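You operate a simulated robot arm through the tools that you are given. There is no shell and no other tool. Be economical: measure what you need, move in short steps, check, and stop when the job is done.

You run a simulated two-armed robot. Do the job below in one go: nothing can be reset, and whatever is moved stays where it is left.

## Task
Fetch the green cup and set it on top of the green rock on the top of the blue edged bench. Open the middle grey drawer, take the blue weight from the top of the blue edged bench and leave it in the inside of the middle grey drawer, then shut the drawer. Fetch the orange cup and set it on top of the blue carton on the top of the teal edged bench. Any order will do.

It is judged by the outcome, as a careful person would: the job done as asked, and still so three seconds after it is handed in. It fails if anything else is knocked over, pushed out of place, dropped, spilled or broken.

## Robot
Two 7-joint arms with two-finger parallel grippers on one trunk, on a base that drives. Base frame: it is fixed to the floor where the robot stands at the start and does not move with it; the origin is under the middle of the robot, x ahead of it, y to its left, z up; the surface under the hand at the start is at about z = 760. Lengths are in mm, angles in degrees, forces in N, time in s.
The left shoulder is at the start at [71, 156, 1005], the right one opposite. Places, roughly: blue carton [4250, -250, 750]; blue weight (3x3x4 cm) [1200, 200, 800]; green cup [1000, -1000, 750]; inside of the middle grey drawer [-500, 600, 300]; middle grey drawer [-500, 600, 400]; orange cup (5x5x4 cm) [2200, -800, 800]. Payload 3.91 kg a hand.
The tool frame of a hand sits at the grasp point between the pads (the TCP): z along the fingers, y along the line on which they close. The tips reach 30 mm beyond it. The gripper opens to 110 mm. The fingers are 20 mm wide and 10 mm thick; the gripper's body (48 by 112 mm) begins 55 mm behind the TCP.
Orientation is that of the tool frame in the base frame, as a unit quaternion [w, x, y, z]. With the fingers straight down and closing along the base's y, the tool's x points along the base's -x, its y along +y and its z along -z.

## Interface
- The arms move only by the tool arm_command. It takes "left_moves", "right_moves" or both (then of equal length, played together; a hand with none holds still); each is a list that holds one entry, the list of rows, each a list of 7 numbers: the shift along the tool's x, y, z in units of 40 mm (1.0 is 40 mm), then the turn, a rotation vector about the tool's x, y, z in units of 4 degrees (1.0 is 4 degrees), then the gripper command, from -1 (shut) to 1 (fully open), values between in proportion. In form: [[[x, y, z, wx, wy, wz, jaw], ...]]. A call has 1 to 10 rows; each row shifts and turns the commanded pose from where the row before left it, along the tool's axes as they then stand. A call with a number of a shift or a turn outside -1 to 1 is refused whole. Each row takes 0.2 s and may step no farther than 50 mm and 8.6 degrees from the row before; otherwise, or with a gripper value out of range, the whole call is refused. A pose out of reach is approached as far as the arm can. The call stops where the force on the tool passes 40 N (or 10 N more than at its start, if that is more) or the arm is blocked; 0.2 s more then pass. The fingers move at their own pace (about 108 mm/s each) and stop on an object; they squeeze with about 36 N. The grip force told is the motor's: it shows also when the fingers shut on nothing. Time passes only in rows, and 0.2 s behind the last, so rows that do not move let the fingers close. It gives the time, the measured TCP pose, the force on the tool (base axes), the opening and the grip force at its end, in the units of the frame above (readings bear some noise), with the torque about the TCP (base axes, N m) and any sound that the robot's microphone picked up, and new pictures: "show" is both (left out), scene, wrist or none (wrist: the cameras of the hands that moved).
- Cameras (640 x 400 px; columns grow to the right, rows downward): "scene" is now at [96.7, 51.1, 1197.1]; the picture's right is [0.75, -0.67, -0.00], its down [-0.57, -0.64, -0.51] and it looks along [0.34, 0.38, -0.86] (base axes); focal length 214 px, centre (320, 200). "left" rides on the left gripper at [72, -17, -103] in its tool frame; the picture's right is [0.23, 0.97, 0.00], its down [-0.76, 0.18, -0.62] and it looks along [-0.61, 0.14, 0.78] (tool axes); focal length 222 px, centre (320, 200). "right" rides on the right gripper at [72, 17, -103] in its tool frame; the picture's right is [-0.23, 0.97, 0.00], its down [-0.76, -0.18, -0.62] and it looks along [-0.61, -0.14, 0.78] (tool axes); focal length 222 px, centre (320, 200). There is no depth. A picture from a camera that has moved, and an enlarged one, comes with that camera's place and axes in the base frame and with its lens.
- move_column(by): slides the trunk up (or, below 0, down) by that many mm; the arms and the scene camera ride with it, the base frame stays. It gives what a move gives, with no picture.
- roll_base(legs): drives the robot by 1 to 6 legs, each [ahead, left, turn to the left] in mm, mm and degrees, along the robot's own axes; the way and the turn of a leg run together, so that a leg with both is an arc; at most 1500 mm and 180 degrees a leg. The arms and the cameras ride along, it lands a little off, and it stops where it bumps. It gives what a move gives, and a new picture of the scene camera.
- head_to(pan, tilt): turns the head with the scene camera to pan (to the left, within 86 degrees either way) and tilt (down, from -29 to 69), counted from straight ahead of the robot. It gives what a move gives, and a new picture of the scene camera.
- close_up(camera, box): a new picture of the part [left, top, right, bottom] of that camera's present view, enlarged. It takes no simulated time.
- close_job(): hands the job in; it is judged then, once.

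Work in short steps. Places have to be worked out from the pictures, the camera data and where the tool is seen: move nearer, look again, correct. Check each grasp and each placing, and mend what went wrong. You have 165 turns and 260 pictures in all, those below and enlarged ones among them. Open the grippers and draw the arms clear of the work before you hand the job in, unless the task says otherwise; then end with one line.

The tools are called after ">>>" as name(argument=value, ...) on one line, values as JSON. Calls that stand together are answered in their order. arm_command: Moves the arms, as the interface text tells. Its arguments: {"type":"object","properties":{"left_moves":{"type":"array"},"right_moves":{"type":"array"},"show":{"type":"string","enum":["both","scene","wrist","none"]}},"required":[]} The other tools are called the same way: move_column (by) slides the trunk up or down; roll_base (legs) drives the base; head_to (pan, tilt) turns the head that bears the scene camera; close_up (camera, box) takes an enlarged picture of a part of a camera's view; close_job () hands the job in.

At the start:

```text
time_s: 0.0
left_tool_pos: [971.4, 69.4, 1045.3]
left_tool_rot: [0.0, 0.0, 1.0, 0.0]
left_ft_force: [0.0, -0.4, -0.2]
left_moment: [-0.05, -0.01, 0.02]
left_opening: 110.0
left_grasp_force: 0.1
right_tool_pos: [999.1, -429.2, 1028.5]
right_tool_rot: [0.0, 0.0, 1.0, 0.001]
right_ft_force: [0.6, 0.2, 0.0]
right_moment: [-0.03, 0.01, -0.02]
right_opening: 110.0
right_grasp_force: 0.1
trunk travel left (down, up): [-450.0, 490.0]
robot x, y, heading: [3.7, 0.6, -0.0]
head pan, tilt: [48.2, 59.4]
```

scene: 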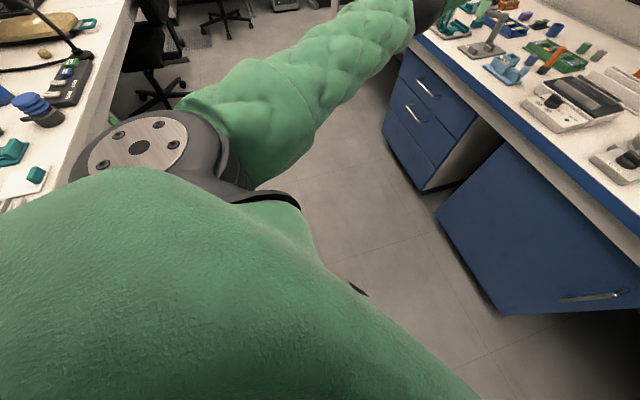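
right: 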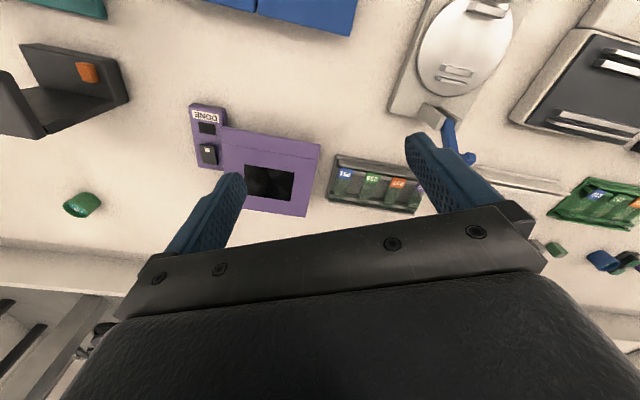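
left: 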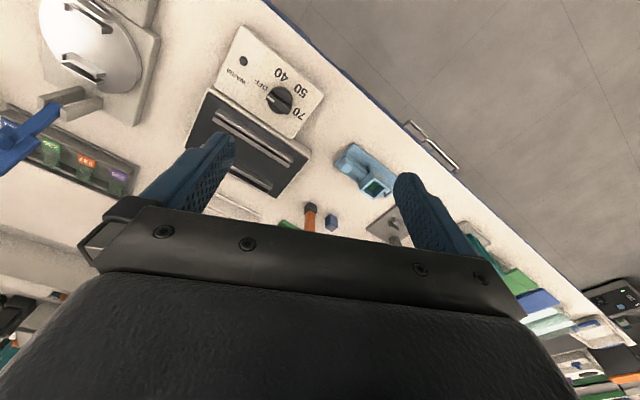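

The view is dominated by the arm; I look around with the head first: ahead, then the sides.

>>> head_to(pan=0, tilt=35)

>>> head_to(pan=-60, tilt=30)

>>> head_to(pan=80, tilt=30)

```text
time_s: 1.2
left_tool_pos: [972.4, 70.0, 1047.3]
left_tool_rot: [0.0, 0.0, 1.0, 0.0]
left_ft_force: [-0.7, 0.2, -0.2]
left_moment: [0.02, 0.03, -0.02]
left_opening: 109.8
left_grasp_force: 0.1
right_tool_pos: [1000.2, -429.0, 1029.8]
right_tool_rot: [-0.001, 0.0, 1.0, 0.0]
right_ft_force: [0.1, 0.4, -0.2]
right_moment: [-0.01, -0.01, 0.01]
right_opening: 110.1
right_grasp_force: 0.0
trunk travel left (down, up): [-450.0, 490.0]
robot x, y, heading: [0.6, 1.9, -0.2]
head pan, tilt: [0.0, 35.0]
camera scene: at [139.9, 1.0, 1230.6], right [0.0, -1.0, 0.0], down [-0.57, 0.0, -0.82], along [0.82, 0.0, -0.57], focal length 214 px, centre (320, 200)
```

scene: 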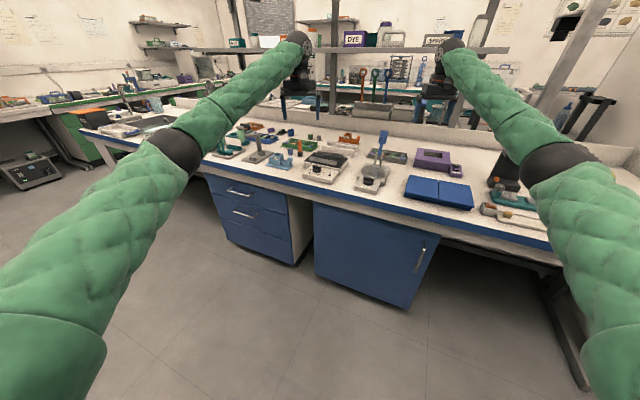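

```text
time_s: 2.5
left_tool_pos: [972.3, 70.8, 1045.8]
left_tool_rot: [-0.001, 0.0, 1.0, 0.001]
left_ft_force: [0.1, 0.1, -0.2]
left_moment: [0.01, -0.02, -0.02]
left_opening: 109.9
left_grasp_force: 0.2
right_tool_pos: [998.8, -429.9, 1029.0]
right_tool_rot: [-0.001, 0.0, 1.0, 0.001]
right_ft_force: [-0.2, -0.1, 0.0]
right_moment: [0.01, 0.05, 0.0]
right_opening: 110.0
right_grasp_force: 0.1
trunk travel left (down, up): [-450.0, 490.0]
robot x, y, heading: [1.5, -1.3, 0.1]
head pan, tilt: [-60.0, 30.0]
camera scene: at [97.2, -77.3, 1238.5], right [-0.87, -0.5, 0.0], down [-0.25, 0.43, -0.87], along [0.43, -0.75, -0.5], focal length 214 px, centre (320, 200)
```

scene: 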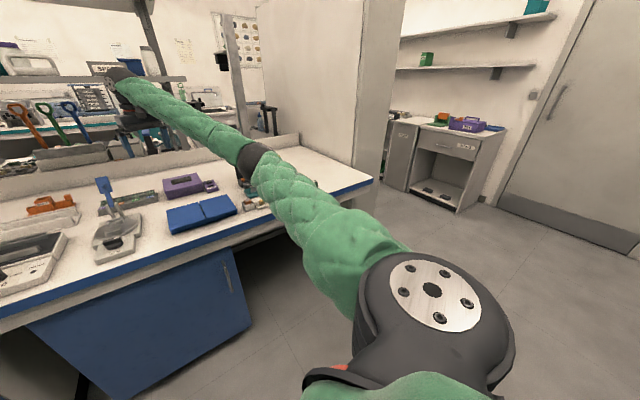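

```text
time_s: 4.7
left_tool_pos: [971.3, 70.1, 1044.8]
left_tool_rot: [-0.001, 0.0, 1.0, 0.0]
left_ft_force: [-0.6, 0.1, 0.1]
left_moment: [-0.01, -0.01, -0.03]
left_opening: 109.8
left_grasp_force: 0.1
right_tool_pos: [999.5, -430.0, 1028.5]
right_tool_rot: [-0.001, 0.0, 1.0, 0.0]
right_ft_force: [-0.1, 0.1, 0.1]
right_moment: [-0.03, -0.01, -0.03]
right_opening: 110.1
right_grasp_force: 0.0
trunk travel left (down, up): [-450.0, 490.0]
robot x, y, heading: [-0.9, -0.4, 0.1]
head pan, tilt: [80.0, 30.0]
camera scene: at [67.6, 90.0, 1238.5], right [0.98, -0.17, 0.0], down [-0.09, -0.49, -0.87], along [0.15, 0.85, -0.5], focal length 214 px, centre (320, 200)
```

scene: 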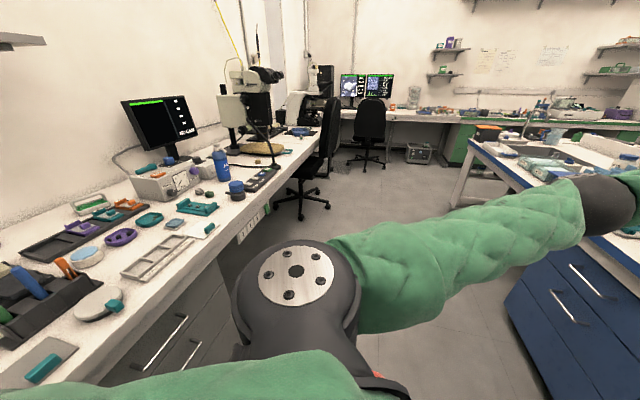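

The bench ahead has the blue edge, and the grey drawers are on the left wall bench. I zoom into the wrist views and the forward view to identify objects.

>>> close_up(camera="right", box=[0, 0, 320, 250])

>>> close_up(camera="left", box=[230, 120, 640, 400])

>>> head_to(pan=10, tilt=20)

>>> close_up(camera="scene", box=[180, 150, 420, 300])

```text
1.60 times, centred on (160, 125) of right
camera zoom: at [927.2, -413.1, 1132.2], right [0.23, 0.97, 0.0], down [0.76, -0.18, 0.62], along [0.61, -0.14, -0.78], focal length 355 px, centre (576, 320)
```

zoom: 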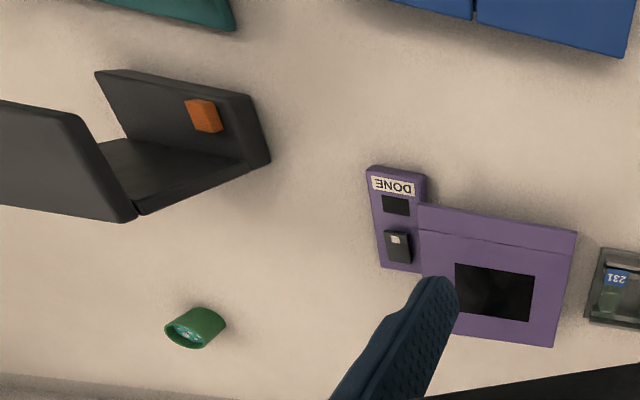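

```text
1.43 times, centred on (435, 260) of left
camera zoom: at [898.8, 53.2, 1149.0], right [-0.23, 0.97, 0.0], down [0.76, 0.18, 0.62], along [0.61, 0.14, -0.78], focal length 317 px, centre (156, 114)
```

zoom: 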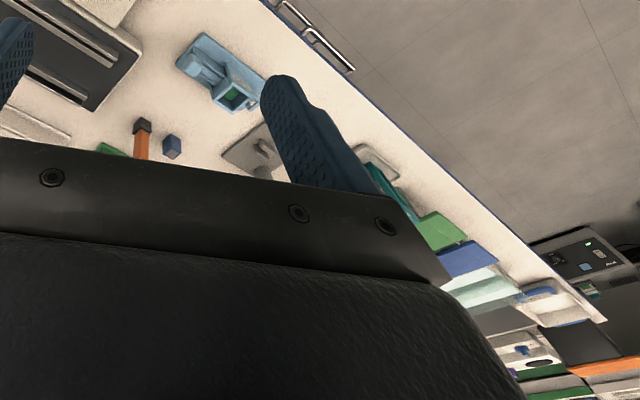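

```text
time_s: 6.1
left_tool_pos: [972.6, 69.2, 1045.1]
left_tool_rot: [-0.001, 0.0, 1.0, 0.0]
left_ft_force: [-0.1, 0.3, 0.5]
left_moment: [-0.02, 0.0, 0.01]
left_opening: 109.9
left_grasp_force: 0.1
right_tool_pos: [1000.2, -429.4, 1028.8]
right_tool_rot: [-0.002, 0.0, 1.0, 0.001]
right_ft_force: [-0.3, 0.2, -0.3]
right_moment: [0.02, 0.0, 0.04]
right_opening: 110.1
right_grasp_force: 0.0
trunk travel left (down, up): [-450.0, 490.0]
robot x, y, heading: [2.8, 0.7, -0.0]
head pan, tilt: [10.0, 20.0]
camera scene: at [143.6, 17.2, 1254.5], right [0.17, -0.98, 0.0], down [-0.34, -0.06, -0.94], along [0.93, 0.16, -0.34], focal length 214 px, centre (320, 200)
```

scene: 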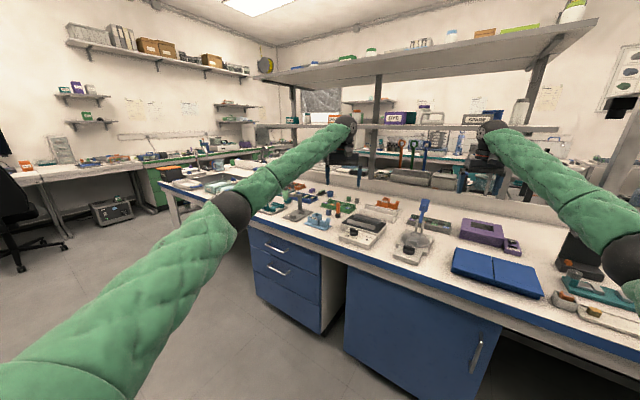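

```text
2.67 times, centred on (300, 225) of scene
camera zoom: at [143.6, 17.2, 1254.5], right [0.17, -0.98, 0.0], down [-0.34, -0.06, -0.94], along [0.93, 0.16, -0.34], focal length 572 px, centre (373, 133)
```

zoom: 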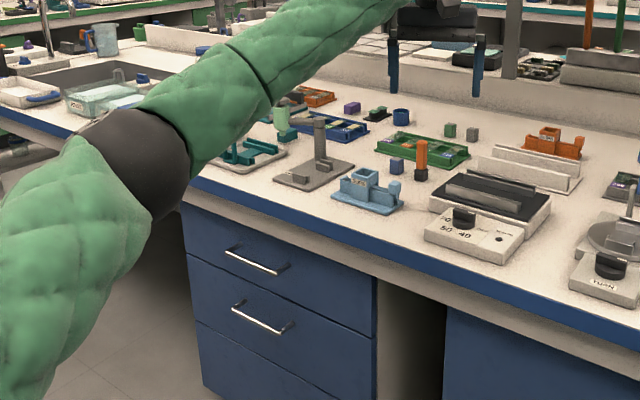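

Green cup appears upright near (1100,-950); the blue cube near (1245,160) is probably the weight. I pull both arms back toward the body so they don't block the view or hit anything while driving.

>>> arm_command(left_moves=[[[1, 0.3, 0, 0, 0, 0, 1], [1, 0.3, 0, 0, 0, 0, 1], [1, 0.3, 0, 0, 0, 0, 1], [1, 0.3, 0, 0, 0, 0, 1], [1, 0.3, 0, 0, 0, 0, 1], [1, 0.3, 0, 0, 0, 0, 1], [1, 0.3, 0, 0, 0, 0, 1], [1, 0.3, 0, 0, 0, 0, 1], [1, 0.3, 0, 0, 0, 0, 1], [1, 0.3, 0, 0, 0, 0, 1]]], right_moves=[[[1, 0.4, 0, 0, 0, 0, 1], [1, 0.4, 0, 0, 0, 0, 1], [1, 0.4, 0, 0, 0, 0, 1], [1, 0.4, 0, 0, 0, 0, 1], [1, 0.4, 0, 0, 0, 0, 1], [1, 0.4, 0, 0, 0, 0, 1], [1, 0.4, 0, 0, 0, 0, 1], [1, 0.4, 0, 0, 0, 0, 1], [1, 0.4, 0, 0, 0, 0, 1], [1, 0.4, 0, 0, 0, 0, 1]]], show="scene")

```text
time_s: 8.3
left_tool_pos: [570.6, 192.0, 1045.4]
left_tool_rot: [0.0, 0.0, 1.0, 0.0]
left_ft_force: [0.4, -0.5, -0.4]
left_moment: [-0.04, 0.02, 0.03]
left_opening: 110.1
left_grasp_force: 0.2
right_tool_pos: [595.2, -270.8, 1030.8]
right_tool_rot: [0.0, 0.001, 1.0, -0.001]
right_ft_force: [-0.3, 0.8, -0.1]
right_moment: [-0.04, -0.04, -0.02]
right_opening: 110.2
right_grasp_force: 0.0
trunk travel left (down, up): [-450.0, 490.0]
robot x, y, heading: [2.5, 0.2, 0.3]
head pan, tilt: [10.0, 20.0]
camera scene: at [142.3, 17.7, 1254.8], right [0.17, -0.98, 0.0], down [-0.34, -0.06, -0.94], along [0.93, 0.16, -0.34], focal length 214 px, centre (320, 200)
```

scene: 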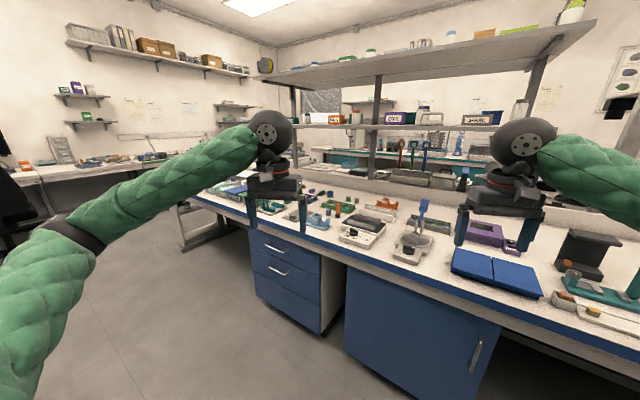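

Raising the trunk should give a better overview of the bench; then I'll look left and right.

>>> move_column(by=450)

>>> head_to(pan=0, tilt=35)

>>> close_up(camera="scene", box=[160, 80, 480, 280])

>>> head_to(pan=-45, tilt=35)

>>> head_to(pan=40, tilt=35)

```text
refused: 450 is not a number from -400 to 400
```

```text
time_s: 9.1
left_tool_pos: [570.7, 191.3, 1043.9]
left_tool_rot: [0.0, 0.001, 1.0, 0.0]
left_ft_force: [0.1, 0.2, 0.4]
left_moment: [-0.01, 0.01, -0.01]
left_opening: 110.0
left_grasp_force: 0.1
right_tool_pos: [599.4, -271.0, 1031.3]
right_tool_rot: [0.0, 0.0, 1.0, 0.0]
right_ft_force: [0.2, 0.0, -0.4]
right_moment: [-0.02, 0.02, -0.01]
right_opening: 110.2
right_grasp_force: 0.0
trunk travel left (down, up): [-450.0, 490.0]
robot x, y, heading: [2.6, 1.3, -0.2]
head pan, tilt: [0.0, 35.0]
camera scene: at [139.4, 1.3, 1230.8], right [0.0, -1.0, 0.0], down [-0.57, 0.0, -0.82], along [0.82, 0.0, -0.57], focal length 214 px, centre (320, 200)
```

scene: 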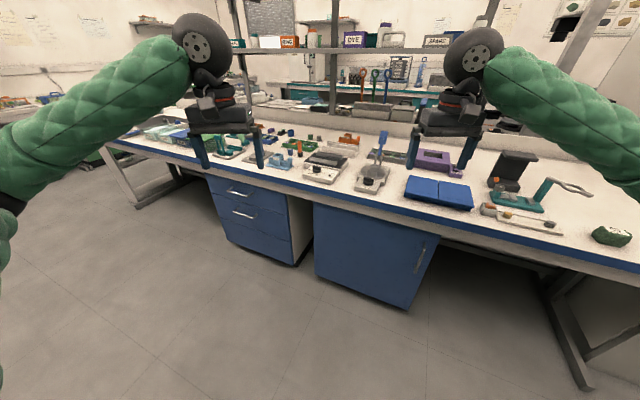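

```text
2.00 times, centred on (320, 180) of scene
camera zoom: at [139.4, 1.3, 1230.8], right [0.0, -1.0, 0.0], down [-0.57, 0.0, -0.82], along [0.82, 0.0, -0.57], focal length 429 px, centre (320, 240)
```

zoom: 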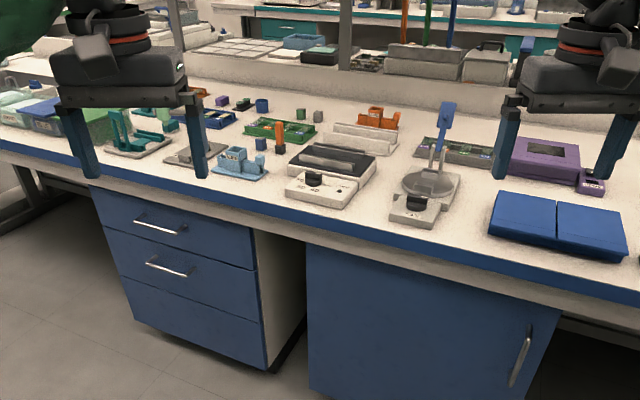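

```text
time_s: 10.2
left_tool_pos: [572.2, 191.4, 1044.0]
left_tool_rot: [0.0, -0.001, 1.0, 0.0]
left_ft_force: [0.0, 0.1, 0.7]
left_moment: [-0.01, -0.02, 0.03]
left_opening: 110.1
left_grasp_force: 0.1
right_tool_pos: [598.2, -271.1, 1030.6]
right_tool_rot: [-0.001, 0.0, 1.0, 0.0]
right_ft_force: [0.7, -0.5, -0.4]
right_moment: [-0.04, -0.01, -0.01]
right_opening: 109.9
right_grasp_force: 0.2
trunk travel left (down, up): [-450.0, 490.0]
robot x, y, heading: [2.8, -0.9, 0.0]
head pan, tilt: [-45.0, 35.0]
camera scene: at [113.9, -61.2, 1230.7], right [-0.71, -0.71, 0.0], down [-0.41, 0.41, -0.82], along [0.58, -0.58, -0.57], focal length 214 px, centre (320, 200)
```

scene: 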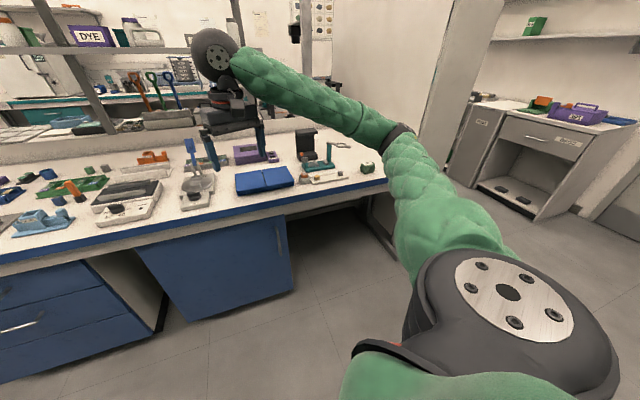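

```text
time_s: 11.8
left_tool_pos: [571.8, 191.7, 1044.6]
left_tool_rot: [0.0, 0.0, 1.0, 0.001]
left_ft_force: [-0.7, -0.3, 0.2]
left_moment: [-0.03, 0.04, -0.01]
left_opening: 109.9
left_grasp_force: 0.0
right_tool_pos: [597.9, -271.8, 1029.9]
right_tool_rot: [0.0, 0.0, 1.0, 0.0]
right_ft_force: [0.5, -0.8, 0.7]
right_moment: [0.01, -0.03, 0.01]
right_opening: 110.0
right_grasp_force: 0.1
trunk travel left (down, up): [-450.0, 490.0]
robot x, y, heading: [-2.0, 1.6, 0.2]
head pan, tilt: [40.0, 35.0]
camera scene: at [119.0, 57.6, 1230.7], right [0.64, -0.77, 0.0], down [-0.44, -0.37, -0.82], along [0.63, 0.53, -0.57], focal length 214 px, centre (320, 200)
```

scene: 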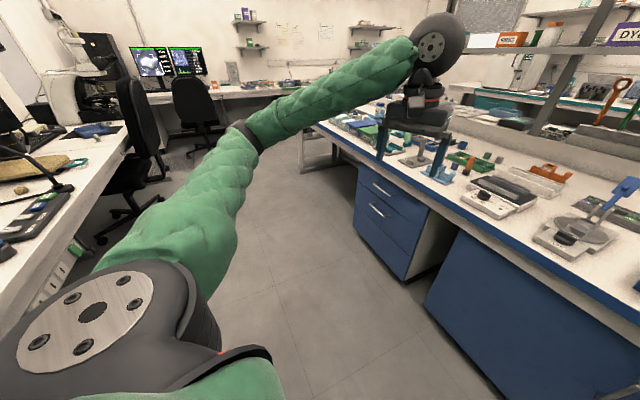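

The bench edge is slanted about -23° relative to my heading, and the green rock seems to be at about (590,-850) near the right end. I'll raise the trunk a bit, square up with the bench, and move closer to its right part.

>>> move_column(by=150)

>>> head_to(pan=-15, tilt=40)

>>> roll_base(legs=[[0, 0, -23], [150, -200, 0]])

```text
time_s: 13.5
left_tool_pos: [572.1, 192.0, 1195.3]
left_tool_rot: [-0.001, 0.0, 1.0, 0.0]
left_ft_force: [0.1, -0.2, 0.3]
left_moment: [0.03, 0.03, 0.0]
left_opening: 109.6
left_grasp_force: 0.1
right_tool_pos: [599.3, -271.0, 1180.0]
right_tool_rot: [-0.001, 0.0, 1.0, 0.0]
right_ft_force: [0.7, 0.6, 0.2]
right_moment: [0.0, 0.02, -0.01]
right_opening: 110.0
right_grasp_force: 0.0
trunk travel left (down, up): [-600.0, 340.0]
robot x, y, heading: [2.5, 1.7, -0.1]
head pan, tilt: [40.0, 35.0]
```

```text
time_s: 14.8
left_tool_pos: [571.3, 191.1, 1195.1]
left_tool_rot: [0.0, 0.0, 1.0, -0.001]
left_ft_force: [0.1, -0.5, -0.3]
left_moment: [-0.01, -0.03, -0.02]
left_opening: 109.8
left_grasp_force: 0.1
right_tool_pos: [598.3, -270.8, 1179.4]
right_tool_rot: [0.001, 0.001, 1.0, 0.0]
right_ft_force: [0.1, -0.3, -0.3]
right_moment: [0.01, 0.02, -0.04]
right_opening: 110.1
right_grasp_force: 0.0
trunk travel left (down, up): [-600.0, 340.0]
robot x, y, heading: [0.0, -2.3, 0.1]
head pan, tilt: [-15.0, 40.0]
camera scene: at [133.7, -20.9, 1373.2], right [-0.26, -0.97, 0.0], down [-0.62, 0.17, -0.77], along [0.74, -0.2, -0.64], focal length 214 px, centre (320, 200)
```

scene: 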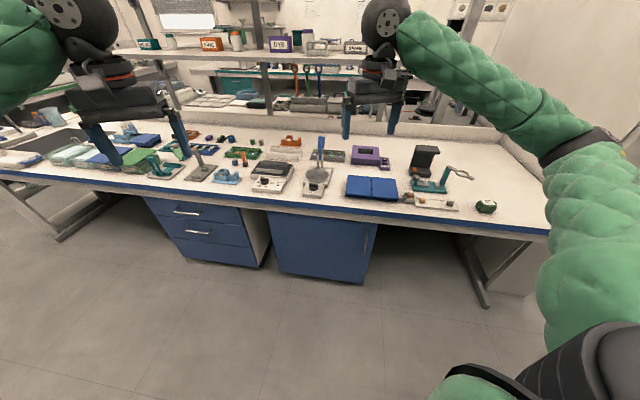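

```text
time_s: 17.8
left_tool_pos: [660.2, -293.8, 1194.4]
left_tool_rot: [-0.001, 0.198, 0.98, 0.001]
left_ft_force: [0.3, -0.2, 1.4]
left_moment: [0.01, -0.02, 0.01]
left_opening: 109.9
left_grasp_force: 0.1
right_tool_pos: [505.6, -730.2, 1179.2]
right_tool_rot: [-0.001, 0.198, 0.98, 0.001]
right_ft_force: [-0.1, 0.2, -0.1]
right_moment: [0.01, 0.03, -0.01]
right_opening: 109.8
right_grasp_force: 0.0
trunk travel left (down, up): [-600.0, 340.0]
robot x, y, heading: [60.3, -247.6, -22.6]
head pan, tilt: [-15.0, 40.0]
camera scene: at [174.3, -320.0, 1373.1], right [-0.61, -0.79, 0.0], down [-0.51, 0.4, -0.77], along [0.6, -0.47, -0.64], focal length 214 px, centre (320, 200)
```

scene: 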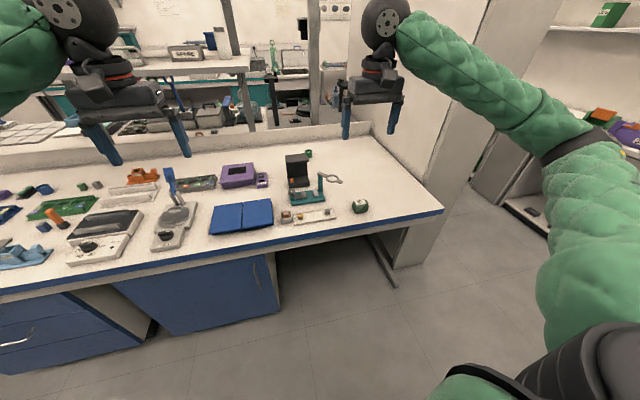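

The rock (360,205) and the cup behind the black stand (309,153) are visible. I zoom in on both.

>>> close_up(camera="scene", box=[260, 130, 420, 230])

>>> roll_base(legs=[[150, 0, 0]])

```text
4.00 times, centred on (340, 180) of scene
camera zoom: at [174.3, -320.0, 1373.1], right [-0.61, -0.79, 0.0], down [-0.51, 0.4, -0.77], along [0.6, -0.47, -0.64], focal length 858 px, centre (240, 280)
```

zoom: 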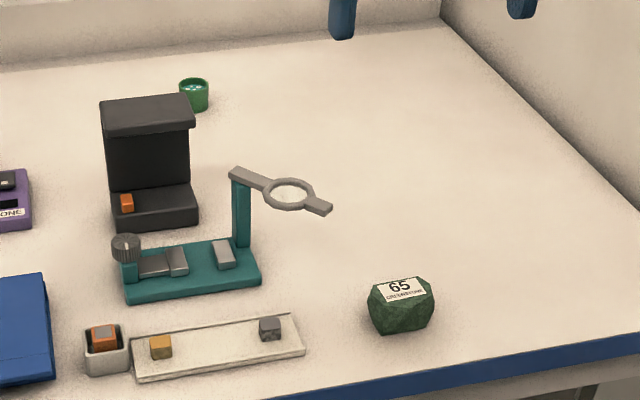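

```text
time_s: 19.2
left_tool_pos: [796.4, -352.0, 1194.5]
left_tool_rot: [0.0, 0.2, 0.98, 0.0]
left_ft_force: [1.2, -0.6, 0.0]
left_moment: [0.0, 0.03, -0.05]
left_opening: 110.0
left_grasp_force: 0.0
right_tool_pos: [639.7, -788.5, 1179.6]
right_tool_rot: [-0.001, 0.199, 0.98, 0.0]
right_ft_force: [1.2, -0.1, 0.6]
right_moment: [0.01, 0.01, 0.05]
right_opening: 109.7
right_grasp_force: 0.1
trunk travel left (down, up): [-600.0, 340.0]
robot x, y, heading: [190.0, -304.0, -23.1]
head pan, tilt: [-15.0, 40.0]
camera scene: at [310.1, -376.7, 1373.0], right [-0.62, -0.79, 0.0], down [-0.51, 0.4, -0.76], along [0.6, -0.47, -0.64], focal length 214 px, centre (320, 200)
```

scene: 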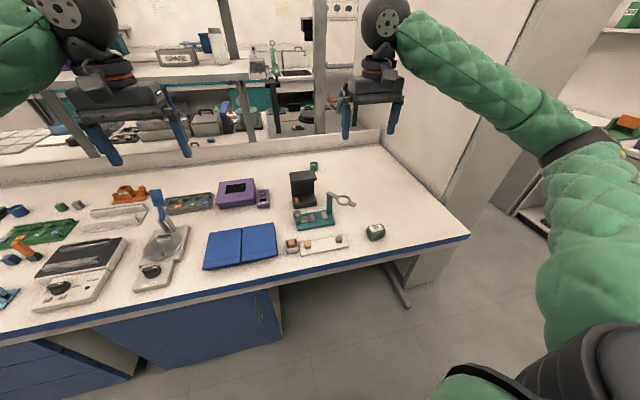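

The cup is at about (1101,-960) and holds small contents, so I must keep it level. The rock is at about (600,-855), with a labelled flat top. I edge 130 mm closer to reach the cup.

>>> roll_base(legs=[[130, 0, 0]])

>>> close_up(camera="right", box=[0, 0, 640, 400])

```text
time_s: 20.5
left_tool_pos: [917.2, -403.0, 1193.4]
left_tool_rot: [0.0, 0.199, 0.98, 0.0]
left_ft_force: [0.1, -0.2, 0.1]
left_moment: [0.02, 0.02, -0.02]
left_opening: 109.9
left_grasp_force: 0.0
right_tool_pos: [760.8, -838.3, 1180.0]
right_tool_rot: [-0.001, 0.199, 0.98, 0.0]
right_ft_force: [0.5, -0.2, 0.4]
right_moment: [0.02, 0.0, 0.0]
right_opening: 110.1
right_grasp_force: 0.2
trunk travel left (down, up): [-600.0, 340.0]
robot x, y, heading: [313.2, -357.0, -22.7]
head pan, tilt: [-15.0, 40.0]
camera scene: at [431.0, -427.8, 1373.1], right [-0.61, -0.79, 0.0], down [-0.51, 0.4, -0.77], along [0.6, -0.47, -0.64], focal length 214 px, centre (320, 200)
```

scene: 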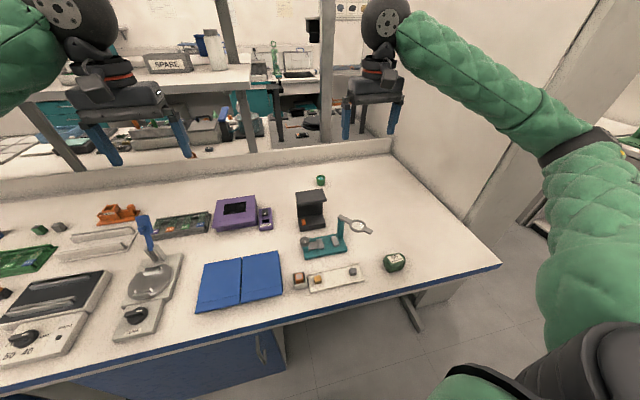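

```text
1.00 times, centred on (320, 200) of right (not enlarged: the box is as wide or as high as the picture)
camera zoom: at [701.3, -796.2, 1282.6], right [0.59, 0.81, 0.0], down [0.63, -0.46, 0.62], along [0.5, -0.37, -0.78], focal length 222 px, centre (320, 200)
```

zoom: 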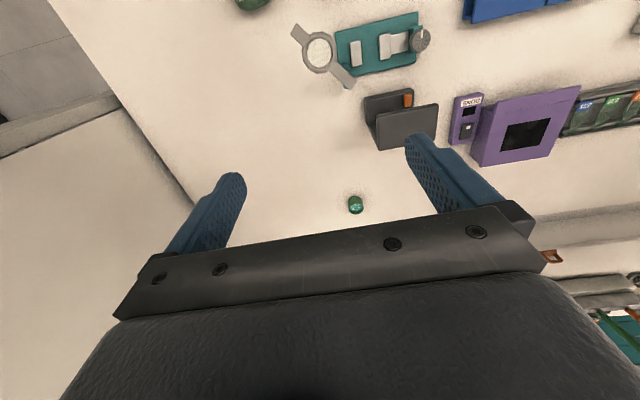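

The wrist camera confirms the cup at about (1097,-960). I go 50 mm closer and lower the trunk back for better reach.

>>> roll_base(legs=[[50, 0, 0]])

>>> move_column(by=-120)

>>> arm_command(right_moves=[[[-1, 0.05, 0, 0, 0, 0, 1], [-1, 0.05, 0, 0, 0, 0, 1], [-1, 0.05, 0, 0, 0, 0, 1], [-1, 0.05, 0, 0, 0, 0, 1], [-1, 0.05, 0, 0, 0, 0, 1], [-1, 0.05, 0, 0, 0, 0, 1]]], show="wrist")

```text
time_s: 21.4
left_tool_pos: [964.4, -422.4, 1193.6]
left_tool_rot: [-0.001, 0.198, 0.98, 0.0]
left_ft_force: [0.1, -1.1, 0.4]
left_moment: [0.05, 0.04, 0.02]
left_opening: 110.1
left_grasp_force: 0.2
right_tool_pos: [807.2, -860.4, 1178.9]
right_tool_rot: [-0.001, 0.199, 0.98, 0.0]
right_ft_force: [-0.3, -0.4, -0.9]
right_moment: [0.0, 0.06, 0.01]
right_opening: 110.0
right_grasp_force: 0.1
trunk travel left (down, up): [-600.0, 340.0]
robot x, y, heading: [361.4, -375.5, -22.7]
head pan, tilt: [-15.0, 40.0]
camera scene: at [477.8, -448.0, 1373.1], right [-0.61, -0.79, 0.0], down [-0.51, 0.4, -0.76], along [0.6, -0.47, -0.64], focal length 214 px, centre (320, 200)
```

scene: 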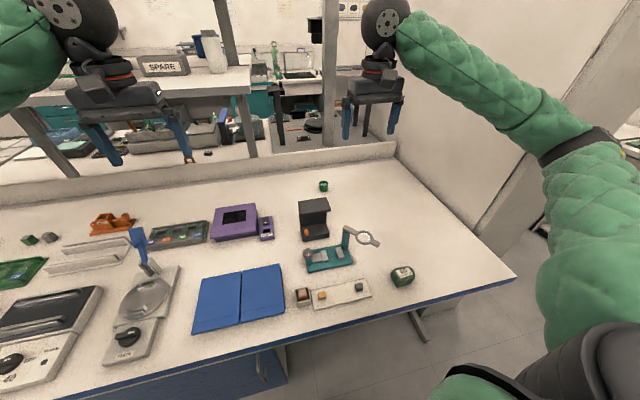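

```text
time_s: 22.9
left_tool_pos: [961.7, -421.7, 1075.2]
left_tool_rot: [0.0, 0.199, 0.98, 0.0]
left_ft_force: [-0.2, -0.9, -0.2]
left_moment: [-0.03, 0.01, 0.0]
left_opening: 109.8
left_grasp_force: 0.1
right_tool_pos: [807.2, -858.7, 1060.8]
right_tool_rot: [-0.001, 0.199, 0.98, 0.0]
right_ft_force: [0.1, 0.7, -0.3]
right_moment: [0.0, -0.03, -0.02]
right_opening: 109.9
right_grasp_force: 0.0
trunk travel left (down, up): [-480.0, 460.0]
robot x, y, heading: [361.7, -378.0, -23.0]
head pan, tilt: [-15.0, 40.0]
```

```text
time_s: 24.3
left_tool_pos: [963.9, -421.6, 1073.8]
left_tool_rot: [-0.001, 0.198, 0.98, 0.0]
left_ft_force: [0.0, 1.0, 0.8]
left_moment: [-0.01, 0.03, 0.0]
left_opening: 109.8
left_grasp_force: 0.1
right_tool_pos: [1033.2, -941.7, 1056.6]
right_tool_rot: [0.0, 0.198, 0.98, 0.0]
right_ft_force: [-1.0, -0.5, -0.1]
right_moment: [0.01, 0.01, 0.0]
right_opening: 110.0
right_grasp_force: 0.0
trunk travel left (down, up): [-480.0, 460.0]
robot x, y, heading: [363.4, -376.9, -23.0]
head pan, tilt: [-15.0, 40.0]
camera right: at [973.2, -898.4, 1160.4], right [0.59, 0.81, 0.0], down [0.63, -0.46, 0.62], along [0.5, -0.37, -0.78], focal length 222 px, centre (320, 200)
```

right: 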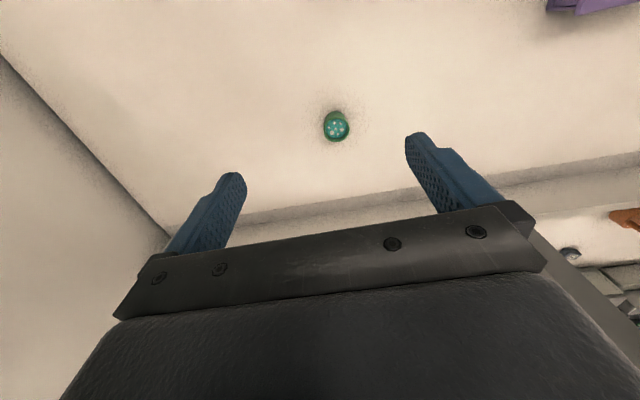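

The cup's rim is at about (1098,-957). I align over it and descend to about z 860, then look.

>>> arm_command(right_moves=[[[-0.82, 0.14, 0, 0, 0, 0, 1], [-0.82, 0.14, 0.5, 0, 0, 0, 1], [0, 0, 1, 0, 0, 0, 1], [0, 0, 1, 0, 0, 0, 1], [0, 0, 1, 0, 0, 0, 1], [0, 0, 1, 0, 0, 0, 1], [0, 0, 0, 0, 0, 0, 1]]], show="both")

>>> close_up(camera="right", box=[200, 20, 440, 170])

```text
time_s: 25.9
left_tool_pos: [962.9, -421.0, 1076.2]
left_tool_rot: [-0.001, 0.199, 0.98, 0.0]
left_ft_force: [-0.7, 0.3, -0.3]
left_moment: [-0.01, 0.01, 0.02]
left_opening: 109.9
left_grasp_force: 0.1
right_tool_pos: [1097.4, -955.4, 880.1]
right_tool_rot: [0.0, 0.199, 0.98, 0.0]
right_ft_force: [0.4, 0.5, 0.9]
right_moment: [0.0, 0.0, 0.01]
right_opening: 109.9
right_grasp_force: 0.1
trunk travel left (down, up): [-480.0, 460.0]
robot x, y, heading: [360.5, -377.9, -22.7]
head pan, tilt: [-15.0, 40.0]
camera scene: at [475.9, -446.8, 1253.3], right [-0.61, -0.79, 0.0], down [-0.51, 0.39, -0.77], along [0.6, -0.47, -0.64], focal length 214 px, centre (320, 200)
camera right: at [1037.4, -911.7, 983.1], right [0.59, 0.81, 0.0], down [0.63, -0.46, 0.62], along [0.5, -0.37, -0.78], focal length 222 px, centre (320, 200)
```

scene: 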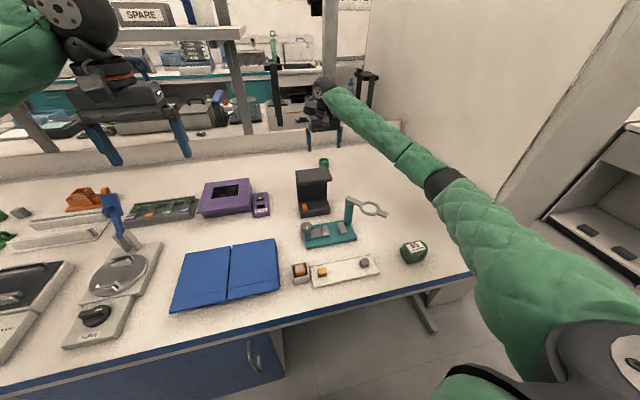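
right: 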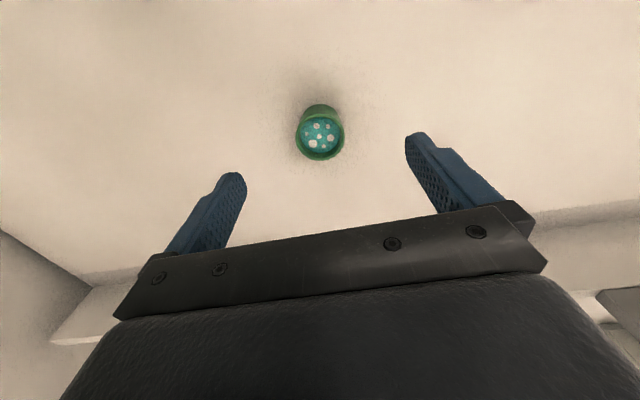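

```text
2.67 times, centred on (320, 95) of right
camera zoom: at [1037.4, -911.7, 983.1], right [0.59, 0.81, 0.0], down [0.63, -0.46, 0.62], along [0.5, -0.37, -0.78], focal length 592 px, centre (320, 480)
```

zoom: 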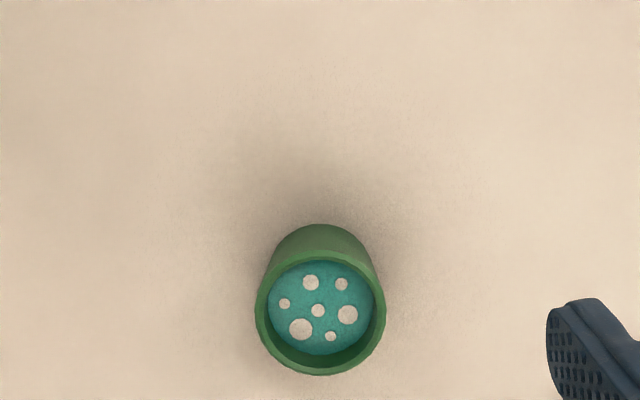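

Aligned above the cup, which holds teal liquid. I go down to TCP z≈800 and close.

>>> arm_command(right_moves=[[[0, 0, 1, 0, 0, 0, 1], [0, 0, 0.97, 0, 0, 0, 1], [0, 0, 0, 0, 0, 0, 1], [0, 0, 0, 0, 0, 0, 0], [0, 0, 0, 0, 0, 0, -0.3], [0, 0, 0, 0, 0, 0, -1], [0, 0, 0, 0, 0, 0, -1]]], show="wrist")

```text
time_s: 27.7
left_tool_pos: [959.5, -413.5, 1075.4]
left_tool_rot: [0.002, 0.198, 0.98, -0.004]
left_ft_force: [0.5, -0.4, 0.4]
left_moment: [-0.01, 0.04, 0.0]
left_opening: 110.1
left_grasp_force: 0.0
right_tool_pos: [1098.8, -956.5, 830.7]
right_tool_rot: [0.015, 0.201, 0.979, -0.008]
right_ft_force: [-0.7, -0.8, 0.4]
right_moment: [-0.01, -0.02, -0.01]
right_opening: 0.2
right_grasp_force: 36.4
trunk travel left (down, up): [-480.0, 460.0]
robot x, y, heading: [359.8, -377.4, -23.2]
head pan, tilt: [-15.0, 40.0]
stopped in row 7 (right hand): the arm was blocked; the commanded pose is now the measured one
camera right: at [1035.5, -911.5, 930.2], right [0.59, 0.81, 0.0], down [0.61, -0.45, 0.65], along [0.52, -0.39, -0.76], focal length 222 px, centre (320, 200)
```

right: 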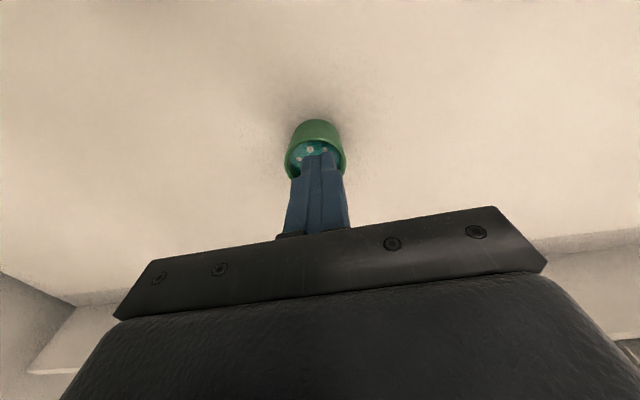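

The arm was blocked at z≈831 and the fingers closed just above the cup. I check the scene to see what blocked it.

>>> head_to(pan=-15, tilt=38)

>>> close_up(camera="scene", box=[270, 70, 510, 220])

>>> close_up(camera="left", box=[0, 0, 640, 400])

```text
time_s: 28.3
left_tool_pos: [959.4, -415.2, 1076.3]
left_tool_rot: [0.002, 0.199, 0.98, -0.003]
left_ft_force: [0.5, -0.2, 0.4]
left_moment: [-0.03, 0.01, -0.03]
left_opening: 110.3
left_grasp_force: 0.1
right_tool_pos: [1098.4, -957.6, 829.0]
right_tool_rot: [0.014, 0.201, 0.979, -0.008]
right_ft_force: [-0.1, 0.2, 0.4]
right_moment: [0.01, 0.01, 0.0]
right_opening: 0.0
right_grasp_force: 36.0
trunk travel left (down, up): [-480.0, 460.0]
robot x, y, heading: [363.7, -374.6, -23.1]
head pan, tilt: [-15.0, 38.0]
camera scene: at [473.5, -438.6, 1257.4], right [-0.61, -0.79, 0.0], down [-0.48, 0.37, -0.79], along [0.62, -0.49, -0.61], focal length 214 px, centre (320, 200)
```

scene: 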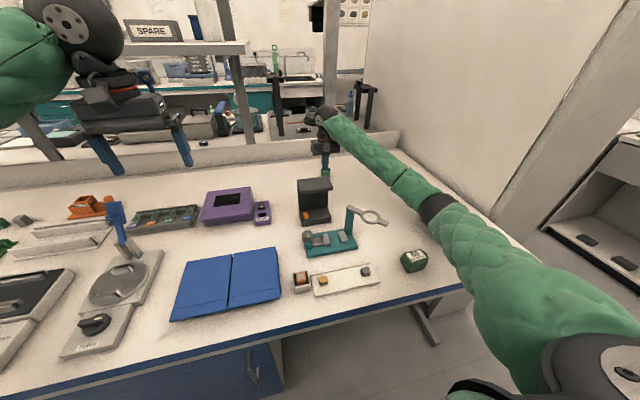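

```text
2.67 times, centred on (390, 145) of scene
camera zoom: at [473.5, -438.6, 1257.4], right [-0.61, -0.79, 0.0], down [-0.48, 0.37, -0.79], along [0.62, -0.49, -0.61], focal length 572 px, centre (133, 347)
```

zoom: 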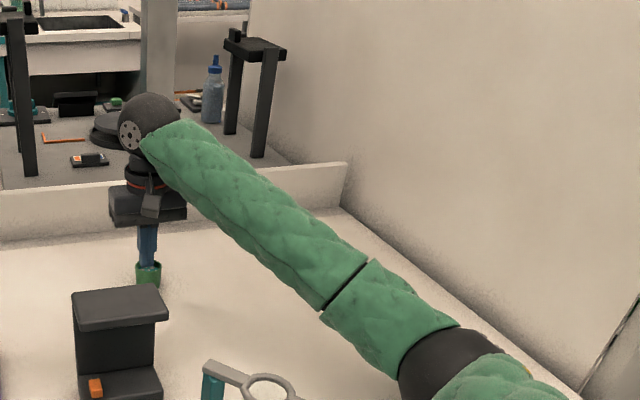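

```text
1.00 times, centred on (320, 200) of left (not enlarged: the box is as wide or as high as the picture)
camera zoom: at [885.2, -400.7, 1180.2], right [0.17, 0.99, -0.01], down [0.77, -0.13, 0.63], along [0.62, -0.11, -0.78], focal length 222 px, centre (320, 200)
```

zoom: 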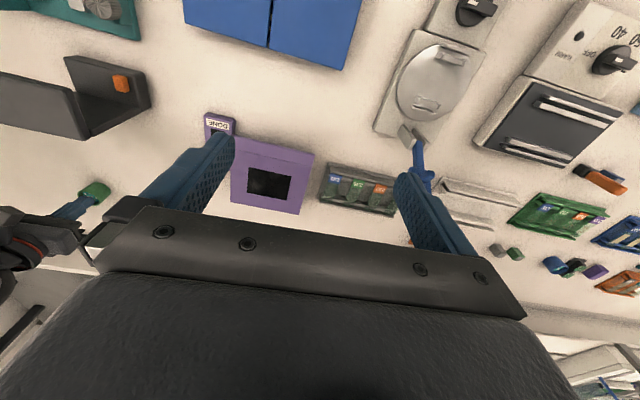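

The tool force is nil, so something on the arm itself (elbow) seems to touch or hit a limit. I lift 80 mm straight up, then look at the elbow.

>>> arm_command(right_moves=[[[0, 0, -1, 0, 0, 0, -1], [0, 0, -1, 0, 0, 0, -1], [0, 0, 0, 0, 0, 0, 1]]], show="wrist")

>>> head_to(pan=-55, tilt=50)

```text
time_s: 29.1
left_tool_pos: [964.1, -422.8, 1072.2]
left_tool_rot: [-0.001, 0.199, 0.98, 0.002]
left_ft_force: [-0.6, 0.2, -0.5]
left_moment: [0.04, 0.02, -0.03]
left_opening: 110.1
left_grasp_force: 0.0
right_tool_pos: [1099.8, -959.4, 892.4]
right_tool_rot: [0.007, 0.201, 0.98, -0.001]
right_ft_force: [-0.4, -1.1, -1.0]
right_moment: [0.02, -0.01, -0.01]
right_opening: 81.2
right_grasp_force: 0.0
trunk travel left (down, up): [-480.0, 460.0]
robot x, y, heading: [360.9, -374.4, -23.0]
head pan, tilt: [-15.0, 38.0]
camera right: at [1038.5, -915.2, 994.7], right [0.59, 0.81, 0.0], down [0.62, -0.46, 0.64], along [0.51, -0.37, -0.77], focal length 222 px, centre (320, 200)
```

right: 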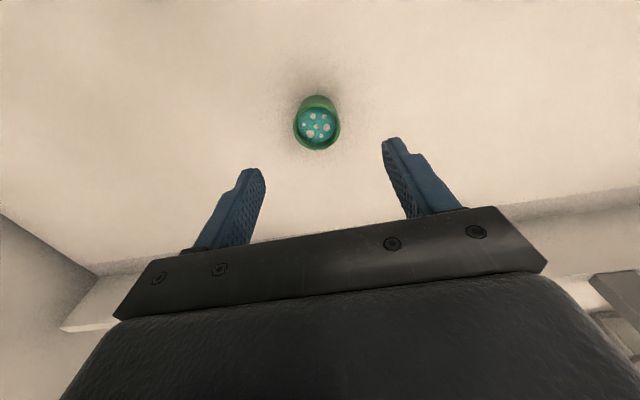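

```text
time_s: 30.2
left_tool_pos: [962.7, -422.5, 1074.3]
left_tool_rot: [-0.002, 0.198, 0.98, 0.0]
left_ft_force: [0.3, 0.6, -0.5]
left_moment: [0.03, 0.03, 0.03]
left_opening: 110.0
left_grasp_force: 0.1
right_tool_pos: [1097.8, -959.9, 895.9]
right_tool_rot: [0.009, 0.2, 0.98, -0.003]
right_ft_force: [-0.3, 0.0, 0.7]
right_moment: [0.03, -0.03, 0.0]
right_opening: 110.0
right_grasp_force: 0.1
trunk travel left (down, up): [-480.0, 460.0]
robot x, y, heading: [359.4, -375.6, -23.0]
head pan, tilt: [-55.0, 50.0]
camera scene: at [425.4, -470.3, 1239.0], right [-0.98, -0.21, 0.0], down [-0.16, 0.75, -0.64], along [0.13, -0.63, -0.77], focal length 214 px, centre (320, 200)
```

scene: 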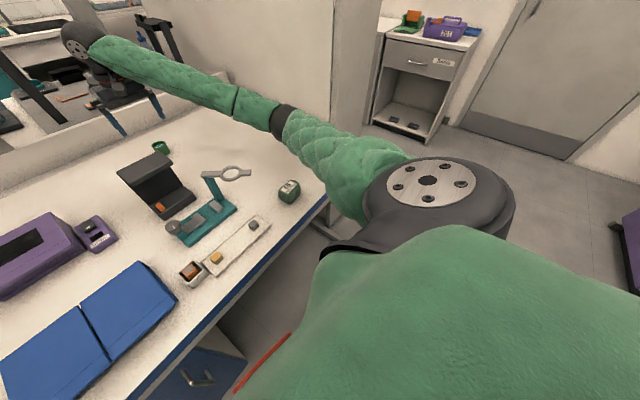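

The right elbow bows out toward the wall panel at the bench's right end, which is probably the blocker. I raise the hand and shift the base 110 mm left, so the arm comes in straighter and clear of the panel.

>>> arm_command(right_moves=[[[0, 0, -1, 0, 0, 0, 1], [0, 0, -1, 0, 0, 0, 1]]], show="none")

>>> roll_base(legs=[[0, 110, 0]])

```text
time_s: 30.8
left_tool_pos: [961.6, -421.2, 1073.8]
left_tool_rot: [-0.001, 0.198, 0.98, 0.001]
left_ft_force: [-0.5, -0.8, 0.2]
left_moment: [-0.01, -0.03, 0.01]
left_opening: 109.9
left_grasp_force: 0.0
right_tool_pos: [1097.5, -958.1, 977.9]
right_tool_rot: [0.008, 0.2, 0.98, -0.005]
right_ft_force: [0.6, -0.5, -0.8]
right_moment: [-0.01, 0.04, -0.02]
right_opening: 109.7
right_grasp_force: 0.0
trunk travel left (down, up): [-480.0, 460.0]
robot x, y, heading: [360.4, -376.1, -23.0]
head pan, tilt: [-55.0, 50.0]
```

```text
time_s: 32.0
left_tool_pos: [1006.7, -317.8, 1074.1]
left_tool_rot: [-0.002, 0.198, 0.98, 0.0]
left_ft_force: [0.2, 0.2, -0.2]
left_moment: [-0.02, 0.0, 0.02]
left_opening: 110.0
left_grasp_force: 0.0
right_tool_pos: [1142.2, -854.7, 977.3]
right_tool_rot: [0.01, 0.2, 0.98, -0.003]
right_ft_force: [0.9, 0.6, -0.5]
right_moment: [-0.04, 0.0, -0.01]
right_opening: 110.1
right_grasp_force: 0.1
trunk travel left (down, up): [-480.0, 460.0]
robot x, y, heading: [408.5, -272.7, -22.9]
head pan, tilt: [-55.0, 50.0]
camera scene: at [469.4, -366.7, 1239.1], right [-0.98, -0.21, 0.0], down [-0.16, 0.75, -0.64], along [0.13, -0.63, -0.77], focal length 214 px, centre (320, 200)
```

scene: 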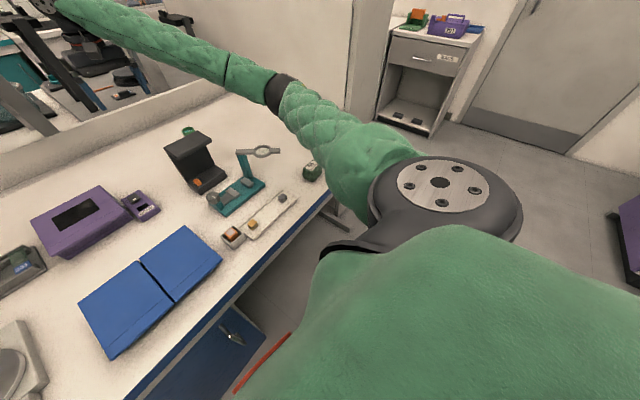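

Shift went fine. I move the hand back over the cup (111 mm along -y of the tool), correct the 1.2° tilt, and descend to z≈860.

>>> arm_command(right_moves=[[[0, -0.93, 0, 0, 0.3, 0, 1], [0, -0.93, 0, 0, 0, 0, 1], [0, -0.92, 0, 0, 0, 0, 1], [0, 0, 1, 0, 0, 0, 1], [0, 0, 1, 0, 0, 0, 1], [0, 0, 0.93, 0, 0, 0, 1], [0, 0, 0, 0, 0, 0, 1]]], show="wrist")

```text
time_s: 33.6
left_tool_pos: [1005.1, -318.9, 1075.5]
left_tool_rot: [-0.001, 0.198, 0.98, 0.0]
left_ft_force: [0.3, 0.3, 0.0]
left_moment: [0.01, -0.01, 0.0]
left_opening: 109.9
left_grasp_force: 0.1
right_tool_pos: [1095.2, -956.6, 861.8]
right_tool_rot: [-0.001, 0.2, 0.98, -0.001]
right_ft_force: [0.3, -0.1, 0.5]
right_moment: [-0.04, -0.04, 0.02]
right_opening: 110.0
right_grasp_force: 0.0
trunk travel left (down, up): [-480.0, 460.0]
robot x, y, heading: [403.5, -275.5, -22.8]
head pan, tilt: [-55.0, 50.0]
camera right: at [1035.8, -913.8, 964.3], right [0.59, 0.81, 0.0], down [0.63, -0.46, 0.62], along [0.5, -0.37, -0.78], focal length 222 px, centre (320, 200)
```

right: 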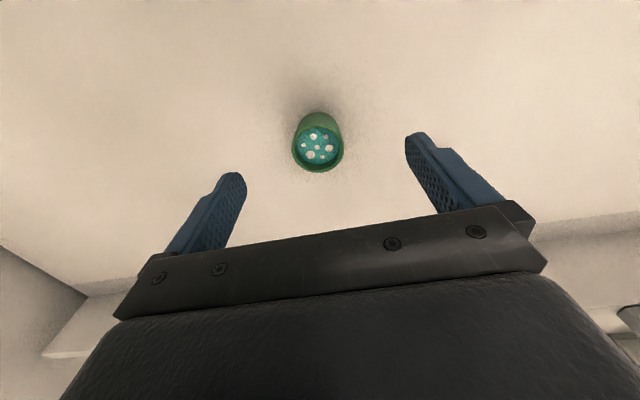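

Level and centred. I descend 60 mm with the fingers open and check the height.

>>> arm_command(right_moves=[[[-0.05, 0, 0.75, 0, 0, 0, 1], [0, 0, 0.75, 0, 0, 0, 1], [0, 0, 0, 0, 0, 0, 1]]], show="wrist")

```text
time_s: 34.4
left_tool_pos: [1006.2, -314.7, 1077.2]
left_tool_rot: [0.0, 0.197, 0.98, -0.002]
left_ft_force: [0.3, 0.1, -0.6]
left_moment: [-0.02, 0.04, -0.01]
left_opening: 109.9
left_grasp_force: 0.0
right_tool_pos: [1100.3, -960.0, 816.9]
right_tool_rot: [0.005, 0.201, 0.98, -0.006]
right_ft_force: [-0.5, -0.3, 0.1]
right_moment: [-0.02, 0.0, 0.0]
right_opening: 110.1
right_grasp_force: 0.0
trunk travel left (down, up): [-480.0, 460.0]
robot x, y, heading: [406.8, -276.3, -22.7]
head pan, tilt: [-55.0, 50.0]
camera right: at [1038.2, -914.1, 919.2], right [0.59, 0.81, -0.01], down [0.62, -0.46, 0.63], along [0.51, -0.38, -0.77], focal length 222 px, centre (320, 200)
```

right: 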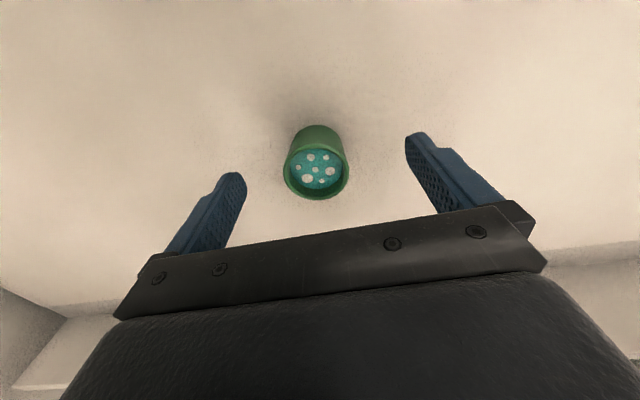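

Something blocks again near z≈817 with no force on the tool. I look at the arm in this pose.

>>> head_to(pan=-40, tilt=40)

>>> close_up(camera="scene", box=[100, 0, 420, 200])

```text
time_s: 35.1
left_tool_pos: [1003.9, -314.4, 1076.2]
left_tool_rot: [0.001, 0.198, 0.98, -0.002]
left_ft_force: [-0.2, 0.6, 0.4]
left_moment: [0.03, 0.03, -0.01]
left_opening: 110.1
left_grasp_force: 0.1
right_tool_pos: [1098.4, -957.8, 819.2]
right_tool_rot: [0.006, 0.201, 0.98, -0.005]
right_ft_force: [0.0, 0.1, -0.2]
right_moment: [0.0, 0.02, 0.01]
right_opening: 109.9
right_grasp_force: 0.0
trunk travel left (down, up): [-480.0, 460.0]
robot x, y, heading: [407.8, -274.5, -22.6]
head pan, tilt: [-40.0, 40.0]
camera scene: at [489.4, -362.4, 1254.8], right [-0.89, -0.46, 0.0], down [-0.29, 0.57, -0.77], along [0.35, -0.69, -0.64], focal length 214 px, centre (320, 200)
```

scene: 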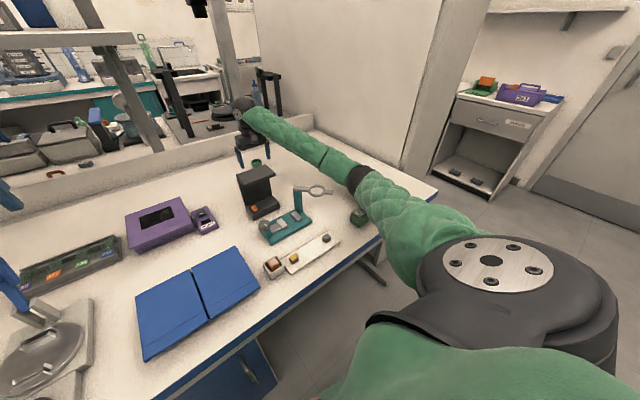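

```text
2.00 times, centred on (260, 100) of scene
camera zoom: at [489.4, -362.4, 1254.8], right [-0.89, -0.46, 0.0], down [-0.29, 0.57, -0.77], along [0.35, -0.69, -0.64], focal length 429 px, centre (440, 400)
```

zoom: 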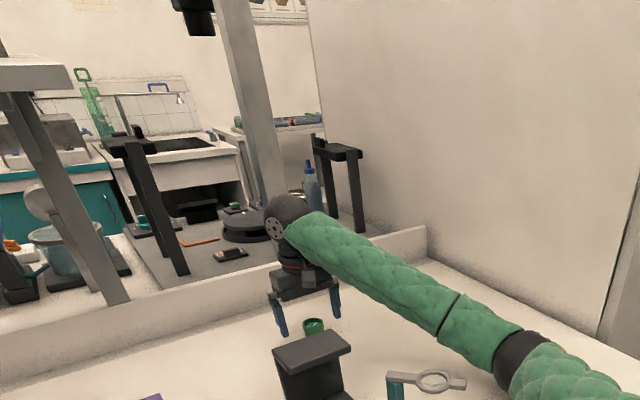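

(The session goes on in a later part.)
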